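You operate a simulated robot arm through the tools that you are given. There is no shell and no other tool. Be economical: measure what you need, move in short steps, check, and stop when the job is done.

Carry out the task below with a simulated robot arm. There is one attempt and no reset: what you move stays moved.

## Task
Fetch the white block from the top of the pack bench and set it on the red tray.

It is judged by the outcome, as a careful person would: the job done as asked, and still so three seconds after it is handed in. It fails if anything else is knocked over, pushed out of place, dropped, spilled or broken.

## Robot
A 6-joint arm with a two-finger parallel gripper, fixed in place. Base frame: the origin is at the foot of the arm, x ahead of it, y to its left, z up; the work surface is at about z = 0.84. Lengths are in m, angles in degrees, forces in N, time in s.
With the tool pointing down near the work surface it reaches from about 0.24 to 0.64 m from the base axis. Its first joint turns from -66.0 to 66.0 degrees. Payload 2.7 kg.
The TCP is the grasp point between the finger pads, 0.023 m short of the fingertips. In the tool frame z runs along the fingers and y along their closing line. Largest opening 0.094 m; finger width 0.038, thickness 0.01; the body of the gripper, 0.054 by 0.096 m, starts 0.039 m behind the TCP.
Orientation is that of the tool frame in the base frame, as a unit quaternion [x, y, z, w]. With the fingers straight down and closing along the base's y, the tool's x points along the base's -x, its y along +y and its z along -z.

## Interface
- The arm moves only by the tool nudge_tool. Its argument "commands" is a list of rows, each a list of 7 numbers: the shift along the base's x, y, z in units of 150 mm (1.0 is 150 mm), then the turn, a rotation vector about the base's x, y, z in units of 120 degrees (1.0 is 120 degrees), then the gripper command, from -1 (fully open) to 1 (shut), values between in proportion. In form: [[x, y, z, rx, ry, rz, claw], ...]. A call has 1 to 12 rows; each row is the pose to reach, as a shift and turn from the pose commanded when the call began. A call with a number of a shift or a turn outside -1 to 1 is refused whole. A row lasts 0.2 s, in which the tool goes at most 0.05 m and 8.6 degrees; a call with a longer step from one row to the next is refused whole, and so is a gripper value outside its range. A pose out of reach is approached as far as the arm can. The call stops where the force on the tool passes 40 N (or 10 N more than at its start, if that is more) or the arm is blocked; 0.2 s more then pass. Each finger travels about 0.045 m/s and halts on what it meets, pressing with about 36 N; the grip force reading is that of the motor and also rises with nothing between the fingers. The clock runs only during rows and for 0.2 s after the last one: add rows that repeat a pose to give the fingers time. It gives the time, the measured TCP pose, the force on the tool (base axes), the opening and the grip force at its end, in the units of the frame above (readings bear some noise).
- Cameras (640 x 400 px; columns grow to the right, rows downward): "scene" is fixed at [0.0743, -0.4278, 1.4084]; the picture's right is [0.80, -0.60, 0.00], its down [-0.32, -0.42, -0.85] and it looks along [0.51, 0.68, -0.52] (base axes); focal length 320 px, centre (320, 200). "wrist" rides on the gripper at [-0.039, 0, -0.044] in the tool frame; the picture's right is [0.00, -1.00, 0.00], its down [0.97, 0.00, -0.24] and it looks along [0.24, 0.00, 0.97] (tool axes); focal length 218 px, centre (320, 200).
- get_image(camera): a new picture of that camera. The clock stands still meanwhile.
- probe_pixels(camera, pixels): there is no depth. For up to 12 entries [column, row, z] of the newest picture of that camera ("zoom" is the newest enlarged one), the place [x, y] in the base frame at which the ray of that pixel passes the height z, good to about 0.002 m. The clock stands still meanwhile.
- enlarge(camera, box): a new picture of the part [left, top, right, bottom] of that camera's present view, enlarged. The clock stands still meanwhile.
- close_job(): hands the job in; it is judged then, once.

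Keep the steps short. Do not move on a guess: measure, check each grasp and each placing, and mend mistakes. In all there are 60 turns and 30 pictures (those below and enlarged ones count). Leave the gripper open and the arm clear of the work at the hand-in unless told otherwise, and finish with a single line.

The tools are called after "Request:" as a command line: name --pt "numbers of a row" for each row, then --argument value for the rest, lists and objects as JSON in quotes. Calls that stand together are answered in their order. nudge_tool: Moves the arm, as the interface text tells. Its arguments: {"type":"object","properties":{"commands":{"type":"array"}},"required":["commands"]} The other tools are called the same way: get_image (camera) takes a picture; probe_pixels (camera, pixels) gives the place at which the rays of pixels pass given heights; enlarge (camera, box) takes an enlarged picture of a part of a camera's view; close_job () hands the job in.

At the start:

```text
clock: 0.0
tcp_pos: [0.3318, 0.1703, 1.1088]
ee_rot: [0.0, 1.0, 0.0, 0.0]
ft_force: [0.2, -0.3, -1.1]
finger_gap: 0.0939
grasp_force: 0.0
```

scene: 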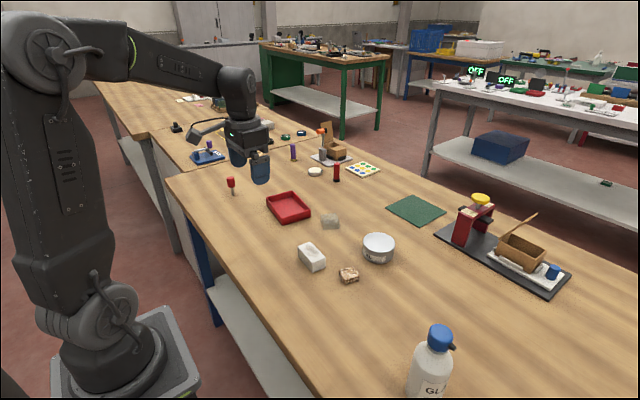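
wrist: 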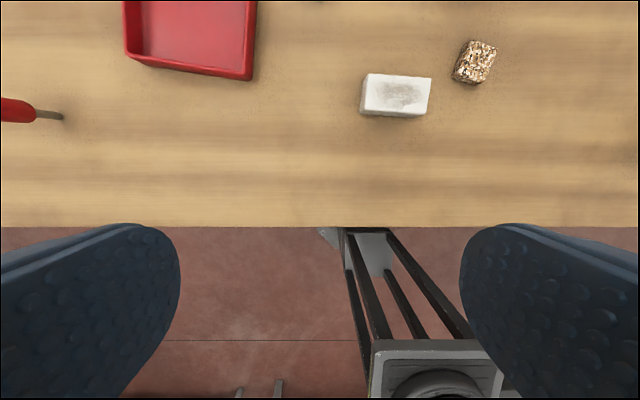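

I see the white block at scene (311,257) and wrist (396,95), and the red tray at scene (288,208). I'll enlarge the scene and probe both in the wrist picture.

Request:
enlarge --camera "scene" --box '[220, 160, 420, 300]'

Request:
probe_pixels --camera "wrist" --pixels '[[367, 74, 0.88], [431, 79, 0.88], [427, 117, 0.84], [361, 112, 0.84], [426, 108, 0.88], [361, 104, 0.88], [125, 52, 0.86], [252, 80, 0.84], [257, 0, 0.86], [470, 60, 0.86]]'

Request:
probe_pixels --camera "scene" --pixels '[[266, 207, 0.86], [291, 192, 0.86], [310, 211, 0.86], [284, 224, 0.84], [304, 271, 0.84], [326, 267, 0.84], [298, 250, 0.87], [310, 270, 0.84]]'

```text
2.86 times, centred on (320, 230) of scene
```

zoom: 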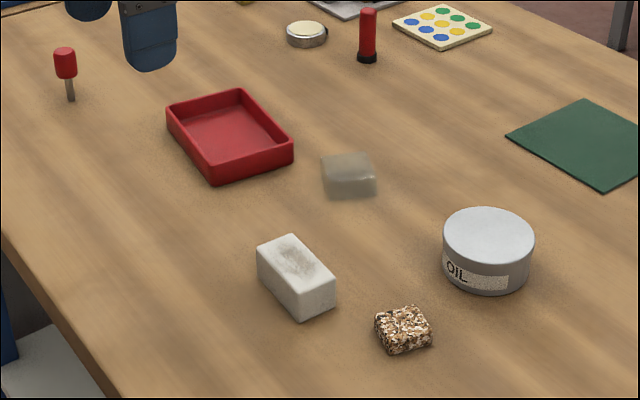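

```text
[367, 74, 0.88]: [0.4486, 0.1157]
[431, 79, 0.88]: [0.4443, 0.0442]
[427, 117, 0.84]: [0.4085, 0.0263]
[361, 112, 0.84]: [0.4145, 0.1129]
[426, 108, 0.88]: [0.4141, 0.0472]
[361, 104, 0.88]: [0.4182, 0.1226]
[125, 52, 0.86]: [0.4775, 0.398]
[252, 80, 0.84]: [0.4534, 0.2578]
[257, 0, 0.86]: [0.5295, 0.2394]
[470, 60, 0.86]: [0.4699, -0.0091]
```

```text
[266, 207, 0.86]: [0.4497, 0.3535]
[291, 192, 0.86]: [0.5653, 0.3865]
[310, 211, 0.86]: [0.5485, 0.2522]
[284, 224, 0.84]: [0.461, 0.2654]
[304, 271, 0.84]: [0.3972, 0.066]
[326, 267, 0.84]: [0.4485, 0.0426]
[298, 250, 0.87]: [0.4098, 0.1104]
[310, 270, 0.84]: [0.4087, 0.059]
```

The white block is clear; a translucent block sits between it and the tray. I'll probe the block's bottom and top corners, the tray's and the translucent block's in the zoom picture.

Request:
probe_pixels --camera "zoom" --pixels '[[302, 320, 0.84], [335, 308, 0.84], [259, 279, 0.84], [301, 292, 0.88], [335, 274, 0.88], [292, 235, 0.88], [257, 247, 0.88], [167, 105, 0.865], [240, 89, 0.865], [293, 147, 0.865], [214, 165, 0.865], [212, 184, 0.84]]'

Request:
probe_pixels --camera "zoom" --pixels '[[301, 292, 0.87], [335, 274, 0.87], [292, 235, 0.87], [257, 247, 0.87], [293, 165, 0.84], [330, 197, 0.84], [376, 194, 0.84], [322, 160, 0.87], [365, 152, 0.87], [402, 330, 0.85]]'

```text
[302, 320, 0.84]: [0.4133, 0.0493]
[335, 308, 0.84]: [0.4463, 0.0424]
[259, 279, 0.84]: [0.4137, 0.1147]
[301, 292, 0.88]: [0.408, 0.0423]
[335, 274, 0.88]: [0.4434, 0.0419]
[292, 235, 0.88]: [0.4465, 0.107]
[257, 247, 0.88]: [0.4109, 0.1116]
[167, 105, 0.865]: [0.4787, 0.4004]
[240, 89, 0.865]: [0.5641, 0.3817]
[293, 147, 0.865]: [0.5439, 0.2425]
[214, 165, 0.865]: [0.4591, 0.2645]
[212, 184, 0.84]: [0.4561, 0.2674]
```

```text
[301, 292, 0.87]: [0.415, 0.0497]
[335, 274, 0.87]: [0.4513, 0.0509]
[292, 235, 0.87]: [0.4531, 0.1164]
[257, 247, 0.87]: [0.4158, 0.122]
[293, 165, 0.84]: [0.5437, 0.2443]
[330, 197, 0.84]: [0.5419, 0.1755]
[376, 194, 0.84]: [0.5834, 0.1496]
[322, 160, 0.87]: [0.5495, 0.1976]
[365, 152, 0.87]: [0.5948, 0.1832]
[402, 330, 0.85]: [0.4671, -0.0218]
```

The block top is about 0.875, its centre about (0.431, 0.080), and it measures about 0.035 in x by 0.067 in y. The tray is centred near (0.511, 0.322) with its long side mostly along y. Gripping across the length (closing along y) fits the opening and leaves room in the tray. I'll go above the block to z 0.98 with the gripper open, then look.

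Request:
nudge_tool --pt "0.165 -0.15 -0.1 0 0 -0.01 -1" --pt "0.33 -0.3 -0.25 0 0 -0.02 -1" --pt "0.5 -0.45 -0.45 0 0 -0.025 -1" --pt "0.6 -0.55 -0.65 0 0 -0.025 -1" --pt "0.66 -0.602 -0.85 0 0 -0.025 -1" --pt "0.66 -0.602 -0.85 0 0 -0.025 -1"

Request:
get_image --camera "wrist"

```text
clock: 1.4
tcp_pos: [0.4313, 0.0802, 0.9816]
ee_rot: [0.026, 1.0, -0.001, 0.0]
ft_force: [0.9, 0.0, -0.2]
finger_gap: 0.0942
grasp_force: 0.0
```

```text
26 pictures are left
```

wrist: 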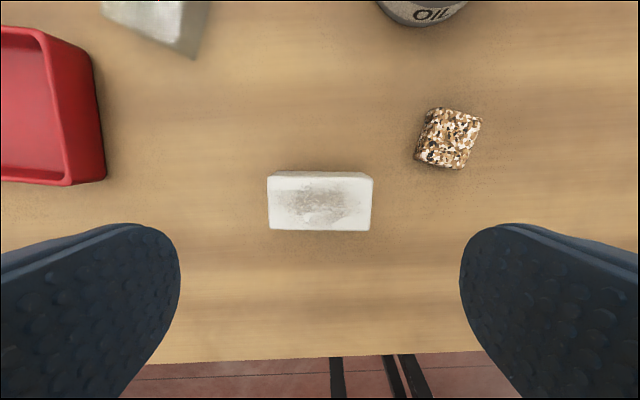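

The block is square with the fingers, with corners at (268,176), (373,178), (369,231) and (269,229). I'll probe them for the exact centre.

Request:
probe_pixels --camera "wrist" --pixels '[[268, 176, 0.875], [373, 178, 0.875], [369, 231, 0.875], [269, 229, 0.875], [274, 171, 0.84], [366, 172, 0.84], [105, 180, 0.84], [75, 185, 0.865], [40, 28, 0.865]]'

```text
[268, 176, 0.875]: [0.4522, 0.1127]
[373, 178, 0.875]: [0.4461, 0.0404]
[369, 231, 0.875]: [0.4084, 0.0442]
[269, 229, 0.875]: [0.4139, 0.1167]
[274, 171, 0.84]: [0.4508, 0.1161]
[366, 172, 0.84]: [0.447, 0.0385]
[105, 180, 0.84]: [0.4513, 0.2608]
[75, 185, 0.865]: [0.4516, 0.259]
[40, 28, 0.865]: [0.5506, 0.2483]
```

The centre is (0.430, 0.0785) and the length about 0.072, so each side has about 11 mm to spare. I'll go straight down to z 0.868 (tips at 0.845), staying open.

Request:
nudge_tool --pt "-0.007 -0.01 -0.2 0 0 -0.01 -1" --pt "-0.007 -0.01 -0.4 0 0 -0.01 -1" --pt "-0.007 -0.01 -0.55 0 0 -0.01 -1" --pt "-0.007 -0.01 -0.66 0 0 -0.01 -1" --pt "-0.007 -0.01 -0.72 0 0 -0.01 -1" --pt "-0.007 -0.01 -0.755 0 0 -0.01 -1" --pt "-0.007 -0.01 -0.755 0 0 -0.01 -1"

```text
clock: 3.0
tcp_pos: [0.4301, 0.0794, 0.8665]
ee_rot: [0.036, 0.999, 0.0, 0.0]
ft_force: [0.1, 0.0, -0.5]
finger_gap: 0.0938
grasp_force: 0.1
```

It's down with no contact. Next I'll close the fingers on the block and hold for about a second.

Request:
nudge_tool --pt "0 0 0 0 0 0 1" --pt "0 0 0 0 0 0 1" --pt "0 0 0 0 0 0 1" --pt "0 0 0 0 0 0 1" --pt "0 0 0 0 0 0 1"

Request:
get_image --camera "wrist"

```text
clock: 4.2
tcp_pos: [0.4304, 0.079, 0.869]
ee_rot: [0.037, 0.999, 0.0, 0.0]
ft_force: [-0.1, -0.3, 0.1]
finger_gap: 0.0743
grasp_force: 36.1
```

```text
25 pictures are left
```

wrist: 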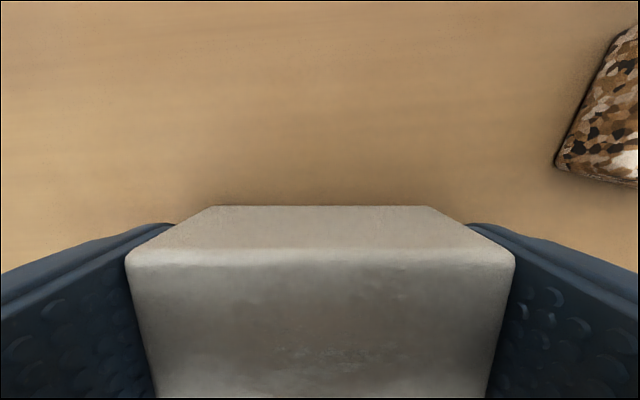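

The gap is 0.0743 at 36 N, and the block is squarely between the pads. I'll lift straight up 0.10 m.

Request:
nudge_tool --pt "0 0 0.05 0 0 0 1" --pt "0 0 0.15 0 0 0 1" --pt "0 0 0.3 0 0 0 1" --pt "0 0 0.45 0 0 0 1" --pt "0 0 0.6 0 0 0 1" --pt "0 0 0.667 0 0 0 1" --pt "0 0 0.667 0 0 0 1"

Request:
get_image --camera "scene"

Request:
get_image --camera "wrist"

```text
clock: 5.8
tcp_pos: [0.4293, 0.0794, 0.9688]
ee_rot: [0.037, 0.999, 0.0, 0.0]
ft_force: [1.0, 0.0, -0.2]
finger_gap: 0.0001
grasp_force: 36.0
```

```text
24 pictures are left
```

scene: 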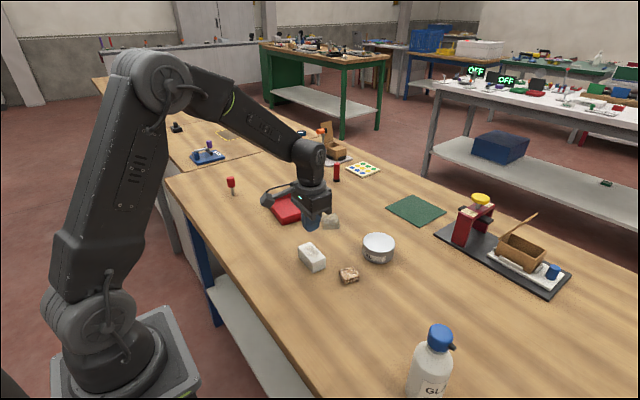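

```text
23 pictures are left
```

wrist: 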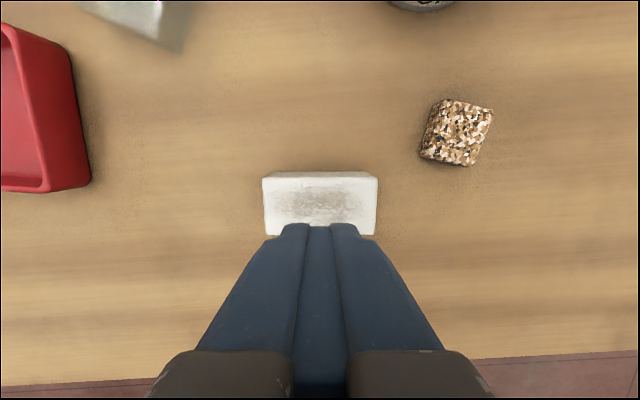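

The gripper shut to 0 during the lift, so the block slipped out and stayed on the bench, apparently in place. Before trying again I'll enlarge both views to look at its shape.

Request:
enlarge --camera "scene" --box '[286, 232, 342, 280]'

Request:
enlarge --camera "wrist" --box '[240, 150, 400, 250]'

```text
8.33 times, centred on (314, 256) of scene
```

zoom: 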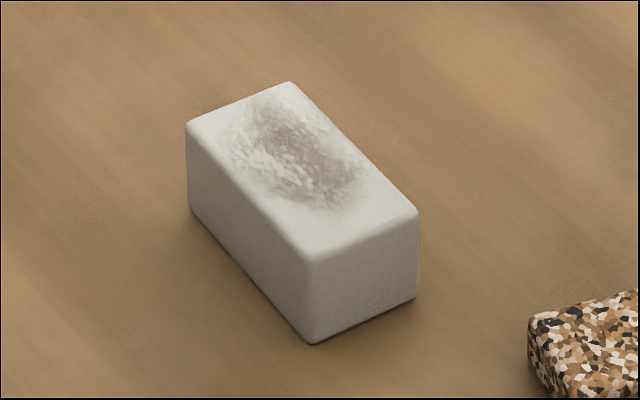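

```text
4.00 times, centred on (320, 200) of wrist
```

zoom: 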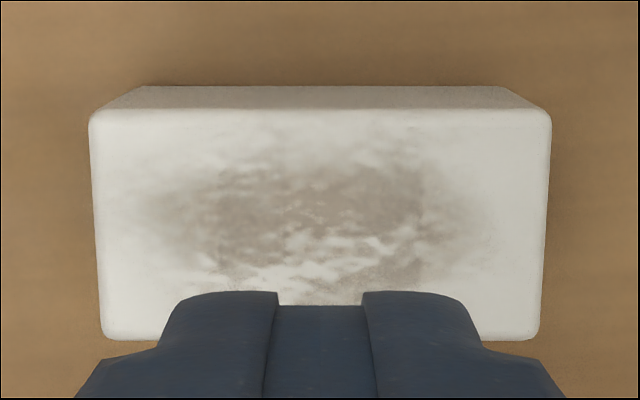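

The block looks like a plain box with smooth faces, still upright, so it probably slipped from low friction. I'll open here fully, then descend to a slightly lower grip (z 0.865) and lift in tiny checked steps.

Request:
nudge_tool --pt "0 0 0 0 0 0 -1" --pt "0 0 0 0 0 0 -1" --pt "0 0 0 0 0 0 -1" --pt "0 0 0 0 0 0 -1" --pt "0 0 0 0 0 0 -1" --pt "0 0 0 0 0 0 -1" --pt "0 0 0 0 0 0 -1"

Request:
enlarge --camera "wrist" --box '[240, 150, 400, 250]'

Request:
probe_pixels --camera "zoom" --pixels '[[90, 118, 0.875], [550, 118, 0.875], [538, 338, 0.875], [104, 338, 0.875], [138, 86, 0.842], [500, 86, 0.842]]'

```text
clock: 7.4
tcp_pos: [0.4296, 0.0791, 0.9686]
ee_rot: [0.037, 0.999, 0.0, 0.0]
ft_force: [0.0, 0.9, -0.2]
finger_gap: 0.0941
grasp_force: 0.0
```

```text
4.00 times, centred on (320, 200) of wrist
```

zoom: 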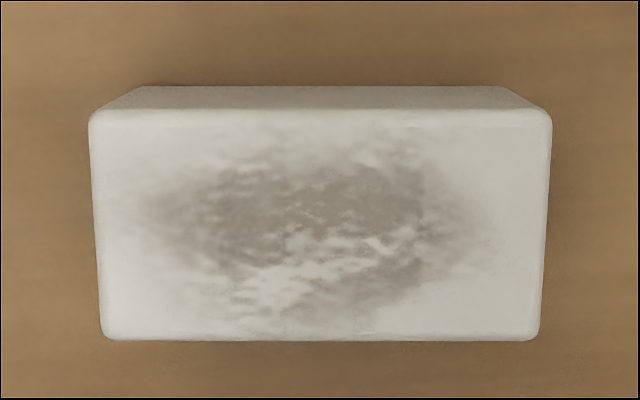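

```text
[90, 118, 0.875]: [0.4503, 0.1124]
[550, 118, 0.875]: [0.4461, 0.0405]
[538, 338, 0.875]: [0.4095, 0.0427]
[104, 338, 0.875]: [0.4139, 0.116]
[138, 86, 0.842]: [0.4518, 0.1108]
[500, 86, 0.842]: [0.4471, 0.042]
```

The block hasn't moved (centre 0.430, 0.078). Next I'll descend to z 0.865 and close with a longer hold.

Request:
nudge_tool --pt "0 0 -0.2 0 0 0 -1" --pt "0 0 -0.4 0 0 0 -1" --pt "0 0 -0.55 0 0 0 -1" --pt "0 0 -0.64 0 0 0 -1" --pt "0 0 -0.687 0 0 0 -1" --pt "0 0 -0.687 0 0 0 -1" --pt "0 0 -0.687 0 0 0 1" --pt "0 0 -0.687 0 0 0 1" --pt "0 0 -0.687 0 0 0 1" --pt "0 0 -0.687 0 0 0 1" --pt "0 0 -0.687 0 0 0 1" --pt "0 0 -0.687 0 0 0 1"

Request:
nudge_tool --pt "0 0 0.005 0 0 0 1" --pt "0 0 0.01 0 0 0 1" --pt "0 0 0.015 0 0 0 1" --pt "0 0 0.02 0 0 0 1" --pt "0 0 0.025 0 0 0 1" --pt "0 0 0.03 0 0 0 1" --pt "0 0 0.035 0 0 0 1" --pt "0 0 0.04 0 0 0 1"

Request:
get_image --camera "wrist"

Request:
enlarge --camera "scene" --box '[256, 200, 356, 280]'

```text
clock: 10.0
tcp_pos: [0.4305, 0.0794, 0.8644]
ee_rot: [0.037, 0.999, 0.0, 0.0]
ft_force: [-0.2, -0.6, -1.3]
finger_gap: 0.0744
grasp_force: 36.6
```

```text
clock: 11.8
tcp_pos: [0.4295, 0.0787, 0.8713]
ee_rot: [0.036, 0.999, 0.0, 0.0]
ft_force: [-0.9, 0.4, -1.3]
finger_gap: 0.0743
grasp_force: 36.0
```

```text
19 pictures are left
```

wrist: 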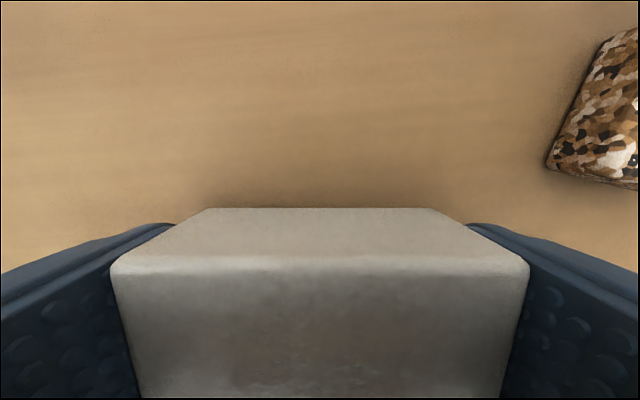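

```text
5.00 times, centred on (306, 240) of scene
```

zoom: 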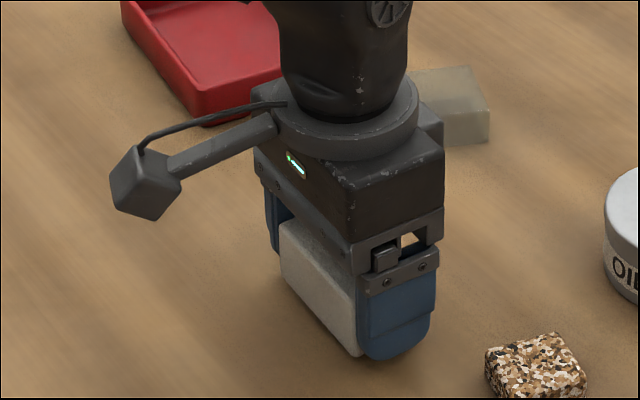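

The block's far top edge is now 420 px wide at row 262. At the earlier, lower grip it was 390 px at row 255, so the block is rising with the fingers. I'll continue slowly and check again.

Request:
nudge_tool --pt "0 0 0.007 0 0 0 1" --pt "0 0 0.015 0 0 0 1" --pt "0 0 0.023 0 0 0 1" --pt "0 0 0.031 0 0 0 1" --pt "0 0 0.039 0 0 0 1" --pt "0 0 0.047 0 0 0 1" --pt "0 0 0.055 0 0 0 1" --pt "0 0 0.063 0 0 0 1" --pt "0 0 0.071 0 0 0 1" --pt "0 0 0.08 0 0 0 1"

Request:
get_image --camera "wrist"

```text
clock: 14.0
tcp_pos: [0.4296, 0.0784, 0.884]
ee_rot: [0.036, 0.999, 0.001, 0.0]
ft_force: [-0.7, 0.0, -1.1]
finger_gap: 0.0743
grasp_force: 36.2
```

```text
17 pictures are left
```

wrist: 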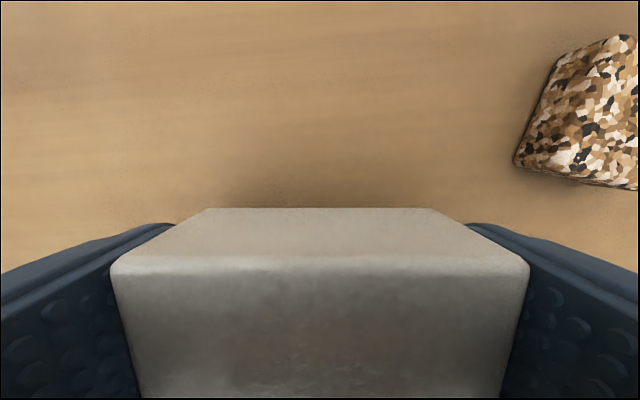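

The image is unchanged at +19 mm, so the block holds at slow speed. I'll lift gently to z about 0.917 to clear the tray walls.

Request:
nudge_tool --pt "0 0 0.008 0 0 0 1" --pt "0 0 0.02 0 0 0 1" --pt "0 0 0.036 0 0 0 1" --pt "0 0 0.056 0 0 0 1" --pt "0 0 0.078 0 0 0 1" --pt "0 0 0.1 0 0 0 1" --pt "0 0 0.122 0 0 0 1" --pt "0 0 0.144 0 0 0 1" --pt "0 0 0.165 0 0 0 1" --pt "0 0 0.185 0 0 0 1" --pt "0 0 0.2 0 0 0 1" --pt "0 0 0.21 0 0 0 1"

Request:
get_image --camera "wrist"

```text
clock: 16.6
tcp_pos: [0.4298, 0.0787, 0.9145]
ee_rot: [0.036, 0.999, 0.0, 0.0]
ft_force: [0.8, 0.3, -0.5]
finger_gap: 0.0741
grasp_force: 35.8
```

```text
16 pictures are left
```

wrist: 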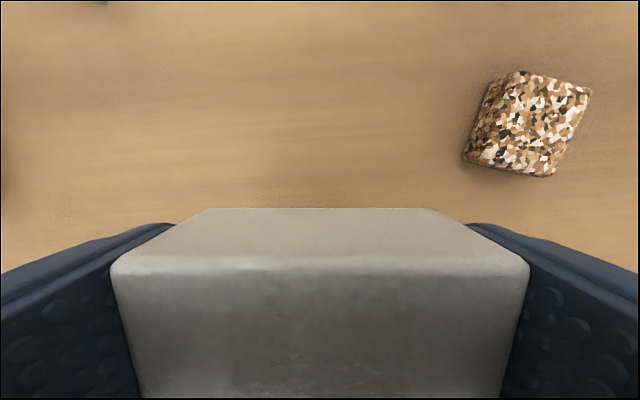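

It's still rigid in the grip. I'll move slowly toward the tray in gentle ramps of 52 mm per call, adding a little yaw to match it (about -4° in total).

Request:
nudge_tool --pt "0.0032 0.0095 0 0 0 -0.0002 1" --pt "0.0084 0.0253 0 0 0 -0.0006 1" --pt "0.0169 0.0507 0 0 0 -0.0012 1" --pt "0.0274 0.0823 0 0 0 -0.0019 1" --pt "0.04 0.1201 0 0 0 -0.0027 1" --pt "0.0537 0.1612 0 0 0 -0.0037 1" --pt "0.0674 0.2023 0 0 0 -0.0046 1" --pt "0.081 0.2435 0 0 0 -0.0055 1" --pt "0.0926 0.2783 0 0 0 -0.0063 1" --pt "0.1011 0.3037 0 0 0 -0.0069 1" --pt "0.1074 0.3227 0 0 0 -0.0073 1" --pt "0.1095 0.329 0 0 0 -0.0075 1"

Request:
get_image --camera "wrist"

```text
clock: 19.2
tcp_pos: [0.4462, 0.1296, 0.9143]
ee_rot: [0.044, 0.999, 0.001, 0.0]
ft_force: [-0.6, 0.1, 0.1]
finger_gap: 0.0742
grasp_force: 35.6
```

```text
15 pictures are left
```

wrist: 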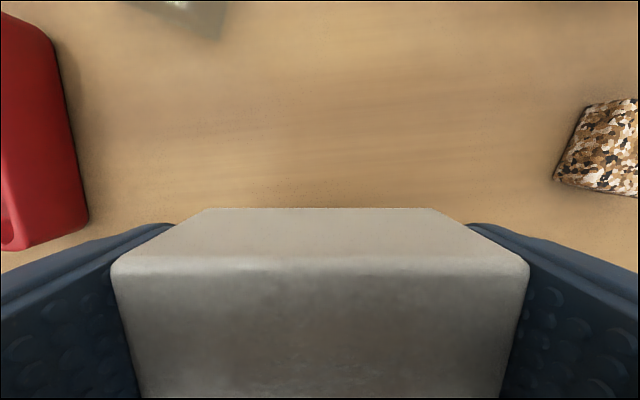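

No slip. I'll repeat the same gentle step twice, reading the gap after each.

Request:
nudge_tool --pt "0.0032 0.0095 0 0 0 -0.0002 1" --pt "0.0084 0.0253 0 0 0 -0.0006 1" --pt "0.0169 0.0507 0 0 0 -0.0012 1" --pt "0.0274 0.0823 0 0 0 -0.0019 1" --pt "0.04 0.1201 0 0 0 -0.0027 1" --pt "0.0537 0.1612 0 0 0 -0.0037 1" --pt "0.0674 0.2023 0 0 0 -0.0046 1" --pt "0.081 0.2435 0 0 0 -0.0055 1" --pt "0.0926 0.2783 0 0 0 -0.0063 1" --pt "0.1011 0.3037 0 0 0 -0.0069 1" --pt "0.1074 0.3227 0 0 0 -0.0073 1" --pt "0.1095 0.329 0 0 0 -0.0075 1"

Request:
nudge_tool --pt "0.0032 0.0095 0 0 0 -0.0002 1" --pt "0.0084 0.0253 0 0 0 -0.0006 1" --pt "0.0169 0.0507 0 0 0 -0.0012 1" --pt "0.0274 0.0823 0 0 0 -0.0019 1" --pt "0.04 0.1201 0 0 0 -0.0027 1" --pt "0.0537 0.1612 0 0 0 -0.0037 1" --pt "0.0674 0.2023 0 0 0 -0.0046 1" --pt "0.081 0.2435 0 0 0 -0.0055 1" --pt "0.0926 0.2783 0 0 0 -0.0063 1" --pt "0.1011 0.3037 0 0 0 -0.0069 1" --pt "0.1074 0.3227 0 0 0 -0.0073 1" --pt "0.1095 0.329 0 0 0 -0.0075 1"

Request:
get_image --camera "wrist"

```text
clock: 21.8
tcp_pos: [0.4614, 0.1777, 0.9146]
ee_rot: [0.052, 0.999, 0.0, 0.0]
ft_force: [-0.8, 0.5, -1.6]
finger_gap: 0.0744
grasp_force: 36.0
```

```text
clock: 24.4
tcp_pos: [0.4783, 0.2271, 0.9146]
ee_rot: [0.06, 0.998, 0.0, -0.001]
ft_force: [0.0, 0.2, -1.3]
finger_gap: 0.0743
grasp_force: 35.8
```

```text
14 pictures are left
```

wrist: 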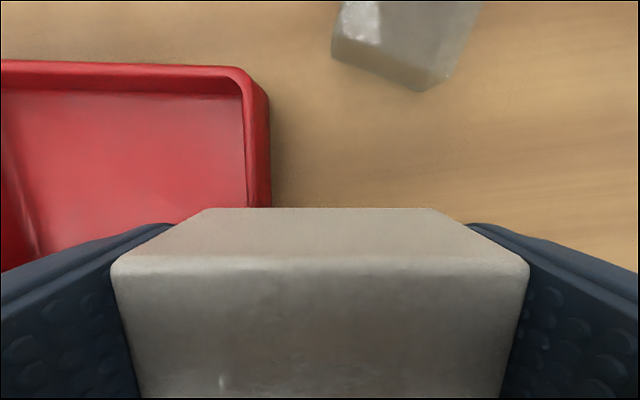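

It's still rigid. I'll probe the tray's rim and inner edges in this picture to refine the target.

Request:
probe_pixels --camera "wrist" --pixels '[[236, 68, 0.865], [252, 80, 0.865], [262, 205, 0.865], [5, 61, 0.865], [246, 110, 0.847], [247, 200, 0.847], [20, 92, 0.847], [200, 98, 0.847], [8, 130, 0.847], [38, 255, 0.847]]'

Request:
enlarge --camera "scene" --box '[240, 160, 340, 230]'

```text
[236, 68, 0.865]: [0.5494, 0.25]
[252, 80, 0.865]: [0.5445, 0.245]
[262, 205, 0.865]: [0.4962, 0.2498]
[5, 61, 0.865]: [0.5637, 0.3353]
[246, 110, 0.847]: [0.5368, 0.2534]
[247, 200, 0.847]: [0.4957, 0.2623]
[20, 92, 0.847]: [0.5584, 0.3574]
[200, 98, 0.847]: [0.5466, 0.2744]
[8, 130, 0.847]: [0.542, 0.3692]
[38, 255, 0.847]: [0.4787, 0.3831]
```

```text
5.71 times, centred on (290, 195) of scene
```

zoom: 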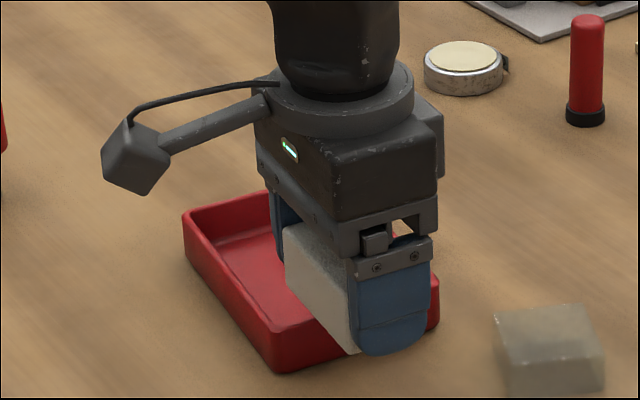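

The tray's inside is about 0.117 by 0.083 m, centred near (0.513, 0.319), with a yaw of about -10°. Two more gentle steps will bring the block over that centre.

Request:
nudge_tool --pt "0.0033 0.0089 0 0 0 -0.0004 1" --pt "0.0087 0.0238 0 0 0 -0.001 1" --pt "0.0175 0.0475 0 0 0 -0.002 1" --pt "0.0284 0.0771 0 0 0 -0.0031 1" --pt "0.0414 0.1126 0 0 0 -0.0046 1" --pt "0.0556 0.1512 0 0 0 -0.0061 1" --pt "0.0698 0.1897 0 0 0 -0.0077 1" --pt "0.084 0.2283 0 0 0 -0.0093 1" --pt "0.096 0.261 0 0 0 -0.0106 1" --pt "0.1048 0.2847 0 0 0 -0.0115 1" --pt "0.1113 0.3026 0 0 0 -0.0123 1" --pt "0.1135 0.3085 0 0 0 -0.0125 1"

Request:
nudge_tool --pt "0.0033 0.0089 0 0 0 -0.0004 1" --pt "0.0087 0.0238 0 0 0 -0.001 1" --pt "0.0175 0.0475 0 0 0 -0.002 1" --pt "0.0284 0.0771 0 0 0 -0.0031 1" --pt "0.0414 0.1126 0 0 0 -0.0046 1" --pt "0.0556 0.1512 0 0 0 -0.0061 1" --pt "0.0698 0.1897 0 0 0 -0.0077 1" --pt "0.084 0.2283 0 0 0 -0.0093 1" --pt "0.096 0.261 0 0 0 -0.0106 1" --pt "0.1048 0.2847 0 0 0 -0.0115 1" --pt "0.1113 0.3026 0 0 0 -0.0123 1" --pt "0.1135 0.3085 0 0 0 -0.0125 1"

Request:
get_image --camera "wrist"

Request:
enlarge --camera "scene" --box '[240, 160, 340, 230]'

```text
clock: 27.0
tcp_pos: [0.4952, 0.2726, 0.9135]
ee_rot: [0.074, 0.997, 0.0, 0.0]
ft_force: [-0.3, -0.2, -1.6]
finger_gap: 0.0744
grasp_force: 36.6
```

```text
clock: 29.6
tcp_pos: [0.512, 0.3196, 0.9132]
ee_rot: [0.086, 0.996, -0.001, 0.0]
ft_force: [0.1, 0.6, -1.5]
finger_gap: 0.0744
grasp_force: 36.1
```

```text
12 pictures are left
```

wrist: 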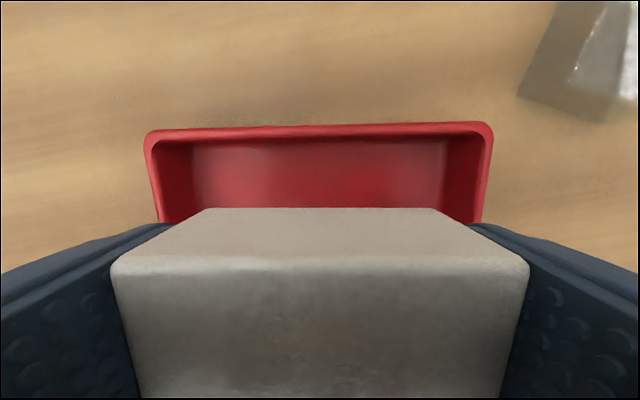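

```text
5.71 times, centred on (290, 195) of scene
```

zoom: 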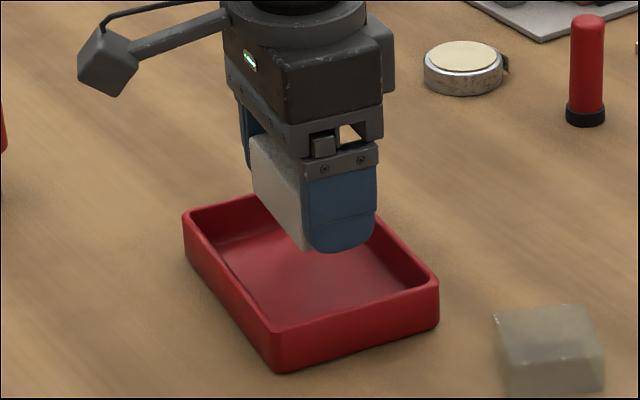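

The block sits over the tray, centred side to side (rim 148 to 490 px). I'll probe the rim corners in the zoom to check the centring along x and the wall height.

Request:
probe_pixels --camera "zoom" --pixels '[[184, 214, 0.865], [258, 190, 0.865], [438, 286, 0.865], [272, 332, 0.865], [280, 372, 0.84], [187, 255, 0.84], [438, 325, 0.84]]'

Request:
probe_pixels --camera "wrist" --pixels '[[148, 136, 0.865], [490, 126, 0.865], [320, 128, 0.865], [193, 142, 0.847], [447, 140, 0.847], [320, 140, 0.86]]'

```text
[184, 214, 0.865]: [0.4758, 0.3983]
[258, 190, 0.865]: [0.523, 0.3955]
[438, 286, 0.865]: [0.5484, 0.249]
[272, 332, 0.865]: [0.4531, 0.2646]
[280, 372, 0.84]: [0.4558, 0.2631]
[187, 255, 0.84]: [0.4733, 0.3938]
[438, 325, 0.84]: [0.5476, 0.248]
```

```text
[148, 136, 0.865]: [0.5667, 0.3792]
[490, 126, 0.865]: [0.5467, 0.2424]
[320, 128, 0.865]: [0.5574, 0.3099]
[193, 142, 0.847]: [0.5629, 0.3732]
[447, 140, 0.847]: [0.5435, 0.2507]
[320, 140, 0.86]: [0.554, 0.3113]
```

The tray centre is (0.511, 0.322) and the TCP is at (0.512, 0.320), which is close enough. I'll lower slowly to z 0.877.

Request:
nudge_tool --pt "0 0 -0.008 0 0 0 1" --pt "0 0 -0.022 0 0 0 1" --pt "0 0 -0.042 0 0 0 1" --pt "0 0 -0.066 0 0 0 1" --pt "0 0 -0.092 0 0 0 1" --pt "0 0 -0.118 0 0 0 1" --pt "0 0 -0.144 0 0 0 1" --pt "0 0 -0.17 0 0 0 1" --pt "0 0 -0.194 0 0 0 1" --pt "0 0 -0.216 0 0 0 1" --pt "0 0 -0.232 0 0 0 1" --pt "0 0 -0.24 0 0 0 1"

Request:
get_image --camera "wrist"

```text
clock: 32.2
tcp_pos: [0.5133, 0.3196, 0.877]
ee_rot: [0.087, 0.996, 0.0, 0.0]
ft_force: [0.8, 0.1, -0.7]
finger_gap: 0.0745
grasp_force: 36.2
```

```text
10 pictures are left
```

wrist: 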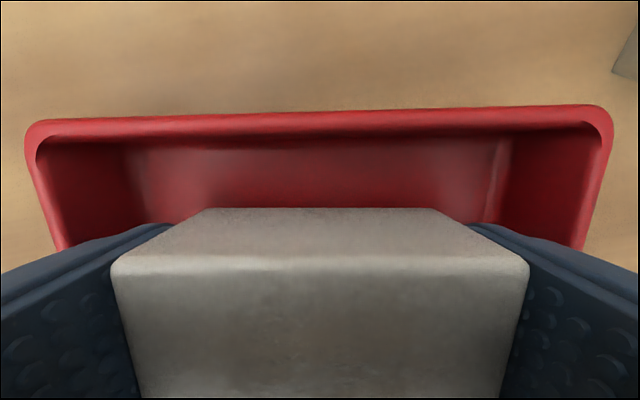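

There's no contact yet, and the fingers are inside the walls. I'll lower in small steps and watch the vertical force.

Request:
nudge_tool --pt "0 0 -0.005 0 0 0 1" --pt "0 0 -0.01 0 0 0 1" --pt "0 0 -0.015 0 0 0 1" --pt "0 0 -0.02 0 0 0 1" --pt "0 0 -0.02 0 0 0 1"

Request:
nudge_tool --pt "0 0 -0.004 0 0 0 1" --pt "0 0 -0.008 0 0 0 1" --pt "0 0 -0.012 0 0 0 1" --pt "0 0 -0.012 0 0 0 1"

```text
clock: 33.4
tcp_pos: [0.5129, 0.3198, 0.8754]
ee_rot: [0.087, 0.996, 0.001, 0.0]
ft_force: [-0.3, -0.3, -0.6]
finger_gap: 0.0745
grasp_force: 36.4
```

```text
clock: 34.4
tcp_pos: [0.514, 0.3194, 0.8742]
ee_rot: [0.086, 0.996, 0.0, 0.0]
ft_force: [-0.1, 0.8, -0.5]
finger_gap: 0.0743
grasp_force: 35.8
```

Request:
nudge_tool --pt "0 0 -0.004 0 0 0 1" --pt "0 0 -0.008 0 0 0 1" --pt "0 0 -0.012 0 0 0 1" --pt "0 0 -0.012 0 0 0 1"

Request:
nudge_tool --pt "0 0 -0.004 0 0 0 1" --pt "0 0 -0.008 0 0 0 1" --pt "0 0 -0.012 0 0 0 1" --pt "0 0 -0.012 0 0 0 1"

Request:
get_image --camera "wrist"

```text
clock: 35.4
tcp_pos: [0.5127, 0.3199, 0.8717]
ee_rot: [0.087, 0.996, 0.0, 0.0]
ft_force: [0.2, 0.1, -1.3]
finger_gap: 0.0743
grasp_force: 36.0
```

```text
clock: 36.4
tcp_pos: [0.5118, 0.3207, 0.87]
ee_rot: [0.087, 0.996, 0.0, 0.0]
ft_force: [0.0, 0.4, -0.6]
finger_gap: 0.0745
grasp_force: 36.0
```

```text
9 pictures are left
```

wrist: 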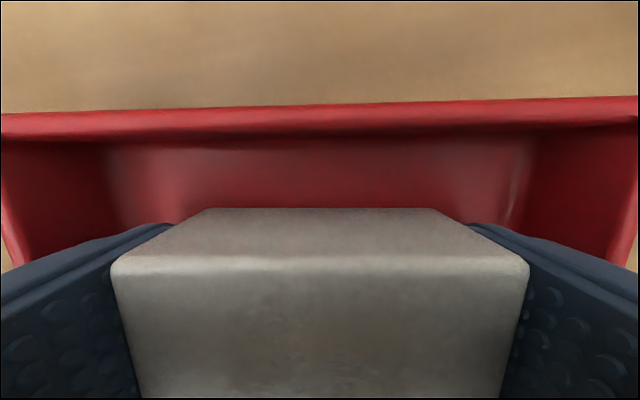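

No contact yet; the block's bottom is near 0.8455. I'll keep going a little at a time.

Request:
nudge_tool --pt "0 0 -0.004 0 0 0 1" --pt "0 0 -0.008 0 0 0 1" --pt "0 0 -0.008 0 0 0 1"

Request:
nudge_tool --pt "0 0 -0.004 0 0 0 1" --pt "0 0 -0.008 0 0 0 1" --pt "0 0 -0.008 0 0 0 1"

```text
clock: 37.2
tcp_pos: [0.5137, 0.3199, 0.8696]
ee_rot: [0.087, 0.996, 0.001, 0.001]
ft_force: [-1.1, -1.8, 7.3]
finger_gap: 0.0743
grasp_force: 35.5
```

```text
clock: 38.0
tcp_pos: [0.5136, 0.3198, 0.8687]
ee_rot: [0.086, 0.996, 0.001, 0.001]
ft_force: [-1.5, -1.3, 18.9]
finger_gap: 0.0742
grasp_force: 35.7
```

The vertical force rose to 19 N, so the block is on the tray floor. I'll ease up 1.2 mm and open partway (gap about 0.083) to stay off the tray walls.

Request:
nudge_tool --pt "0 0 0.008 0 0 0 1" --pt "0 0 0.008 0 0 0 0.0" --pt "0 0 0.008 0 0 0 -0.77" --pt "0 0 0.008 0 0 0 -0.77" --pt "0 0 0.008 0 0 0 -0.77"

Request:
get_image --camera "wrist"

```text
clock: 39.2
tcp_pos: [0.5124, 0.3183, 0.8678]
ee_rot: [0.087, 0.996, 0.0, -0.001]
ft_force: [-1.4, -2.2, 4.8]
finger_gap: 0.0821
grasp_force: 0.1
```

```text
8 pictures are left
```

wrist: 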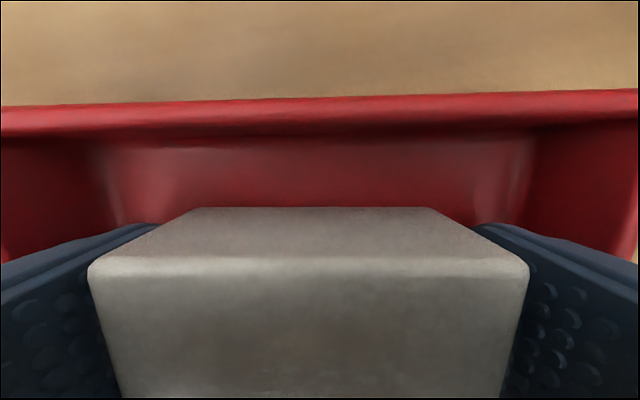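

The gap is 0.082 and the grip is released. The tips may be lightly touching the floor (4.8 N), so I'll rise straight up slowly and then look.

Request:
nudge_tool --pt "0 0 0.02 0 0 0 -0.8" --pt "0 0 0.05 0 0 0 -0.8" --pt "0 0 0.1 0 0 0 -0.8" --pt "0 0 0.17 0 0 0 -0.8" --pt "0 0 0.25 0 0 0 -0.8" --pt "0 0 0.4 0 0 0 -0.8" --pt "0 0 0.6 0 0 0 -1" --pt "0 0 0.8 0 0 0 -1" --pt "0 0 0.8 0 0 0 -1"

Request:
get_image --camera "wrist"

Request:
get_image --camera "scene"

```text
clock: 41.2
tcp_pos: [0.5119, 0.3186, 0.9909]
ee_rot: [0.086, 0.996, -0.001, 0.0]
ft_force: [0.0, 0.2, -0.9]
finger_gap: 0.0941
grasp_force: 0.0
```

```text
7 pictures are left
```

wrist: 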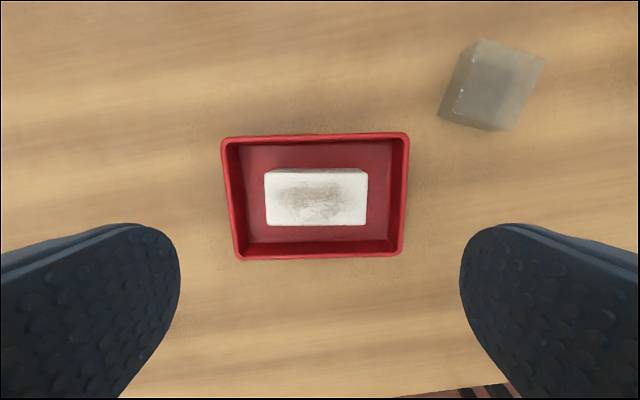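

```text
6 pictures are left
```

scene: 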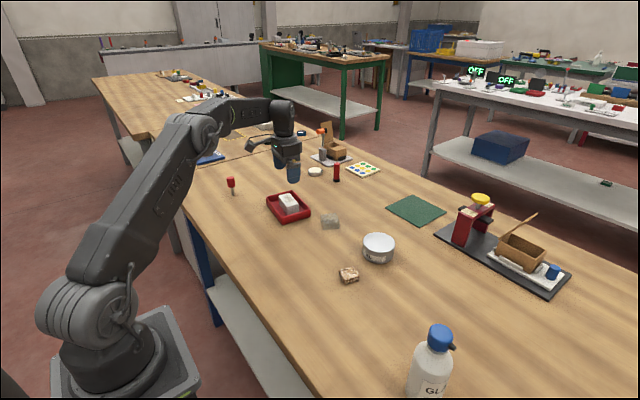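

The white block lies flat inside the red tray, the tray hasn't moved and everything else is in place. The gripper is open and 0.12 m above, so I'm handing in.

Request:
close_job

```text
The job is handed in.
```

The white block is lying flat in the red tray; it slipped out of the first grip on the bench, but nothing else was disturbed, and the job is handed in with the gripper open and the arm clear.
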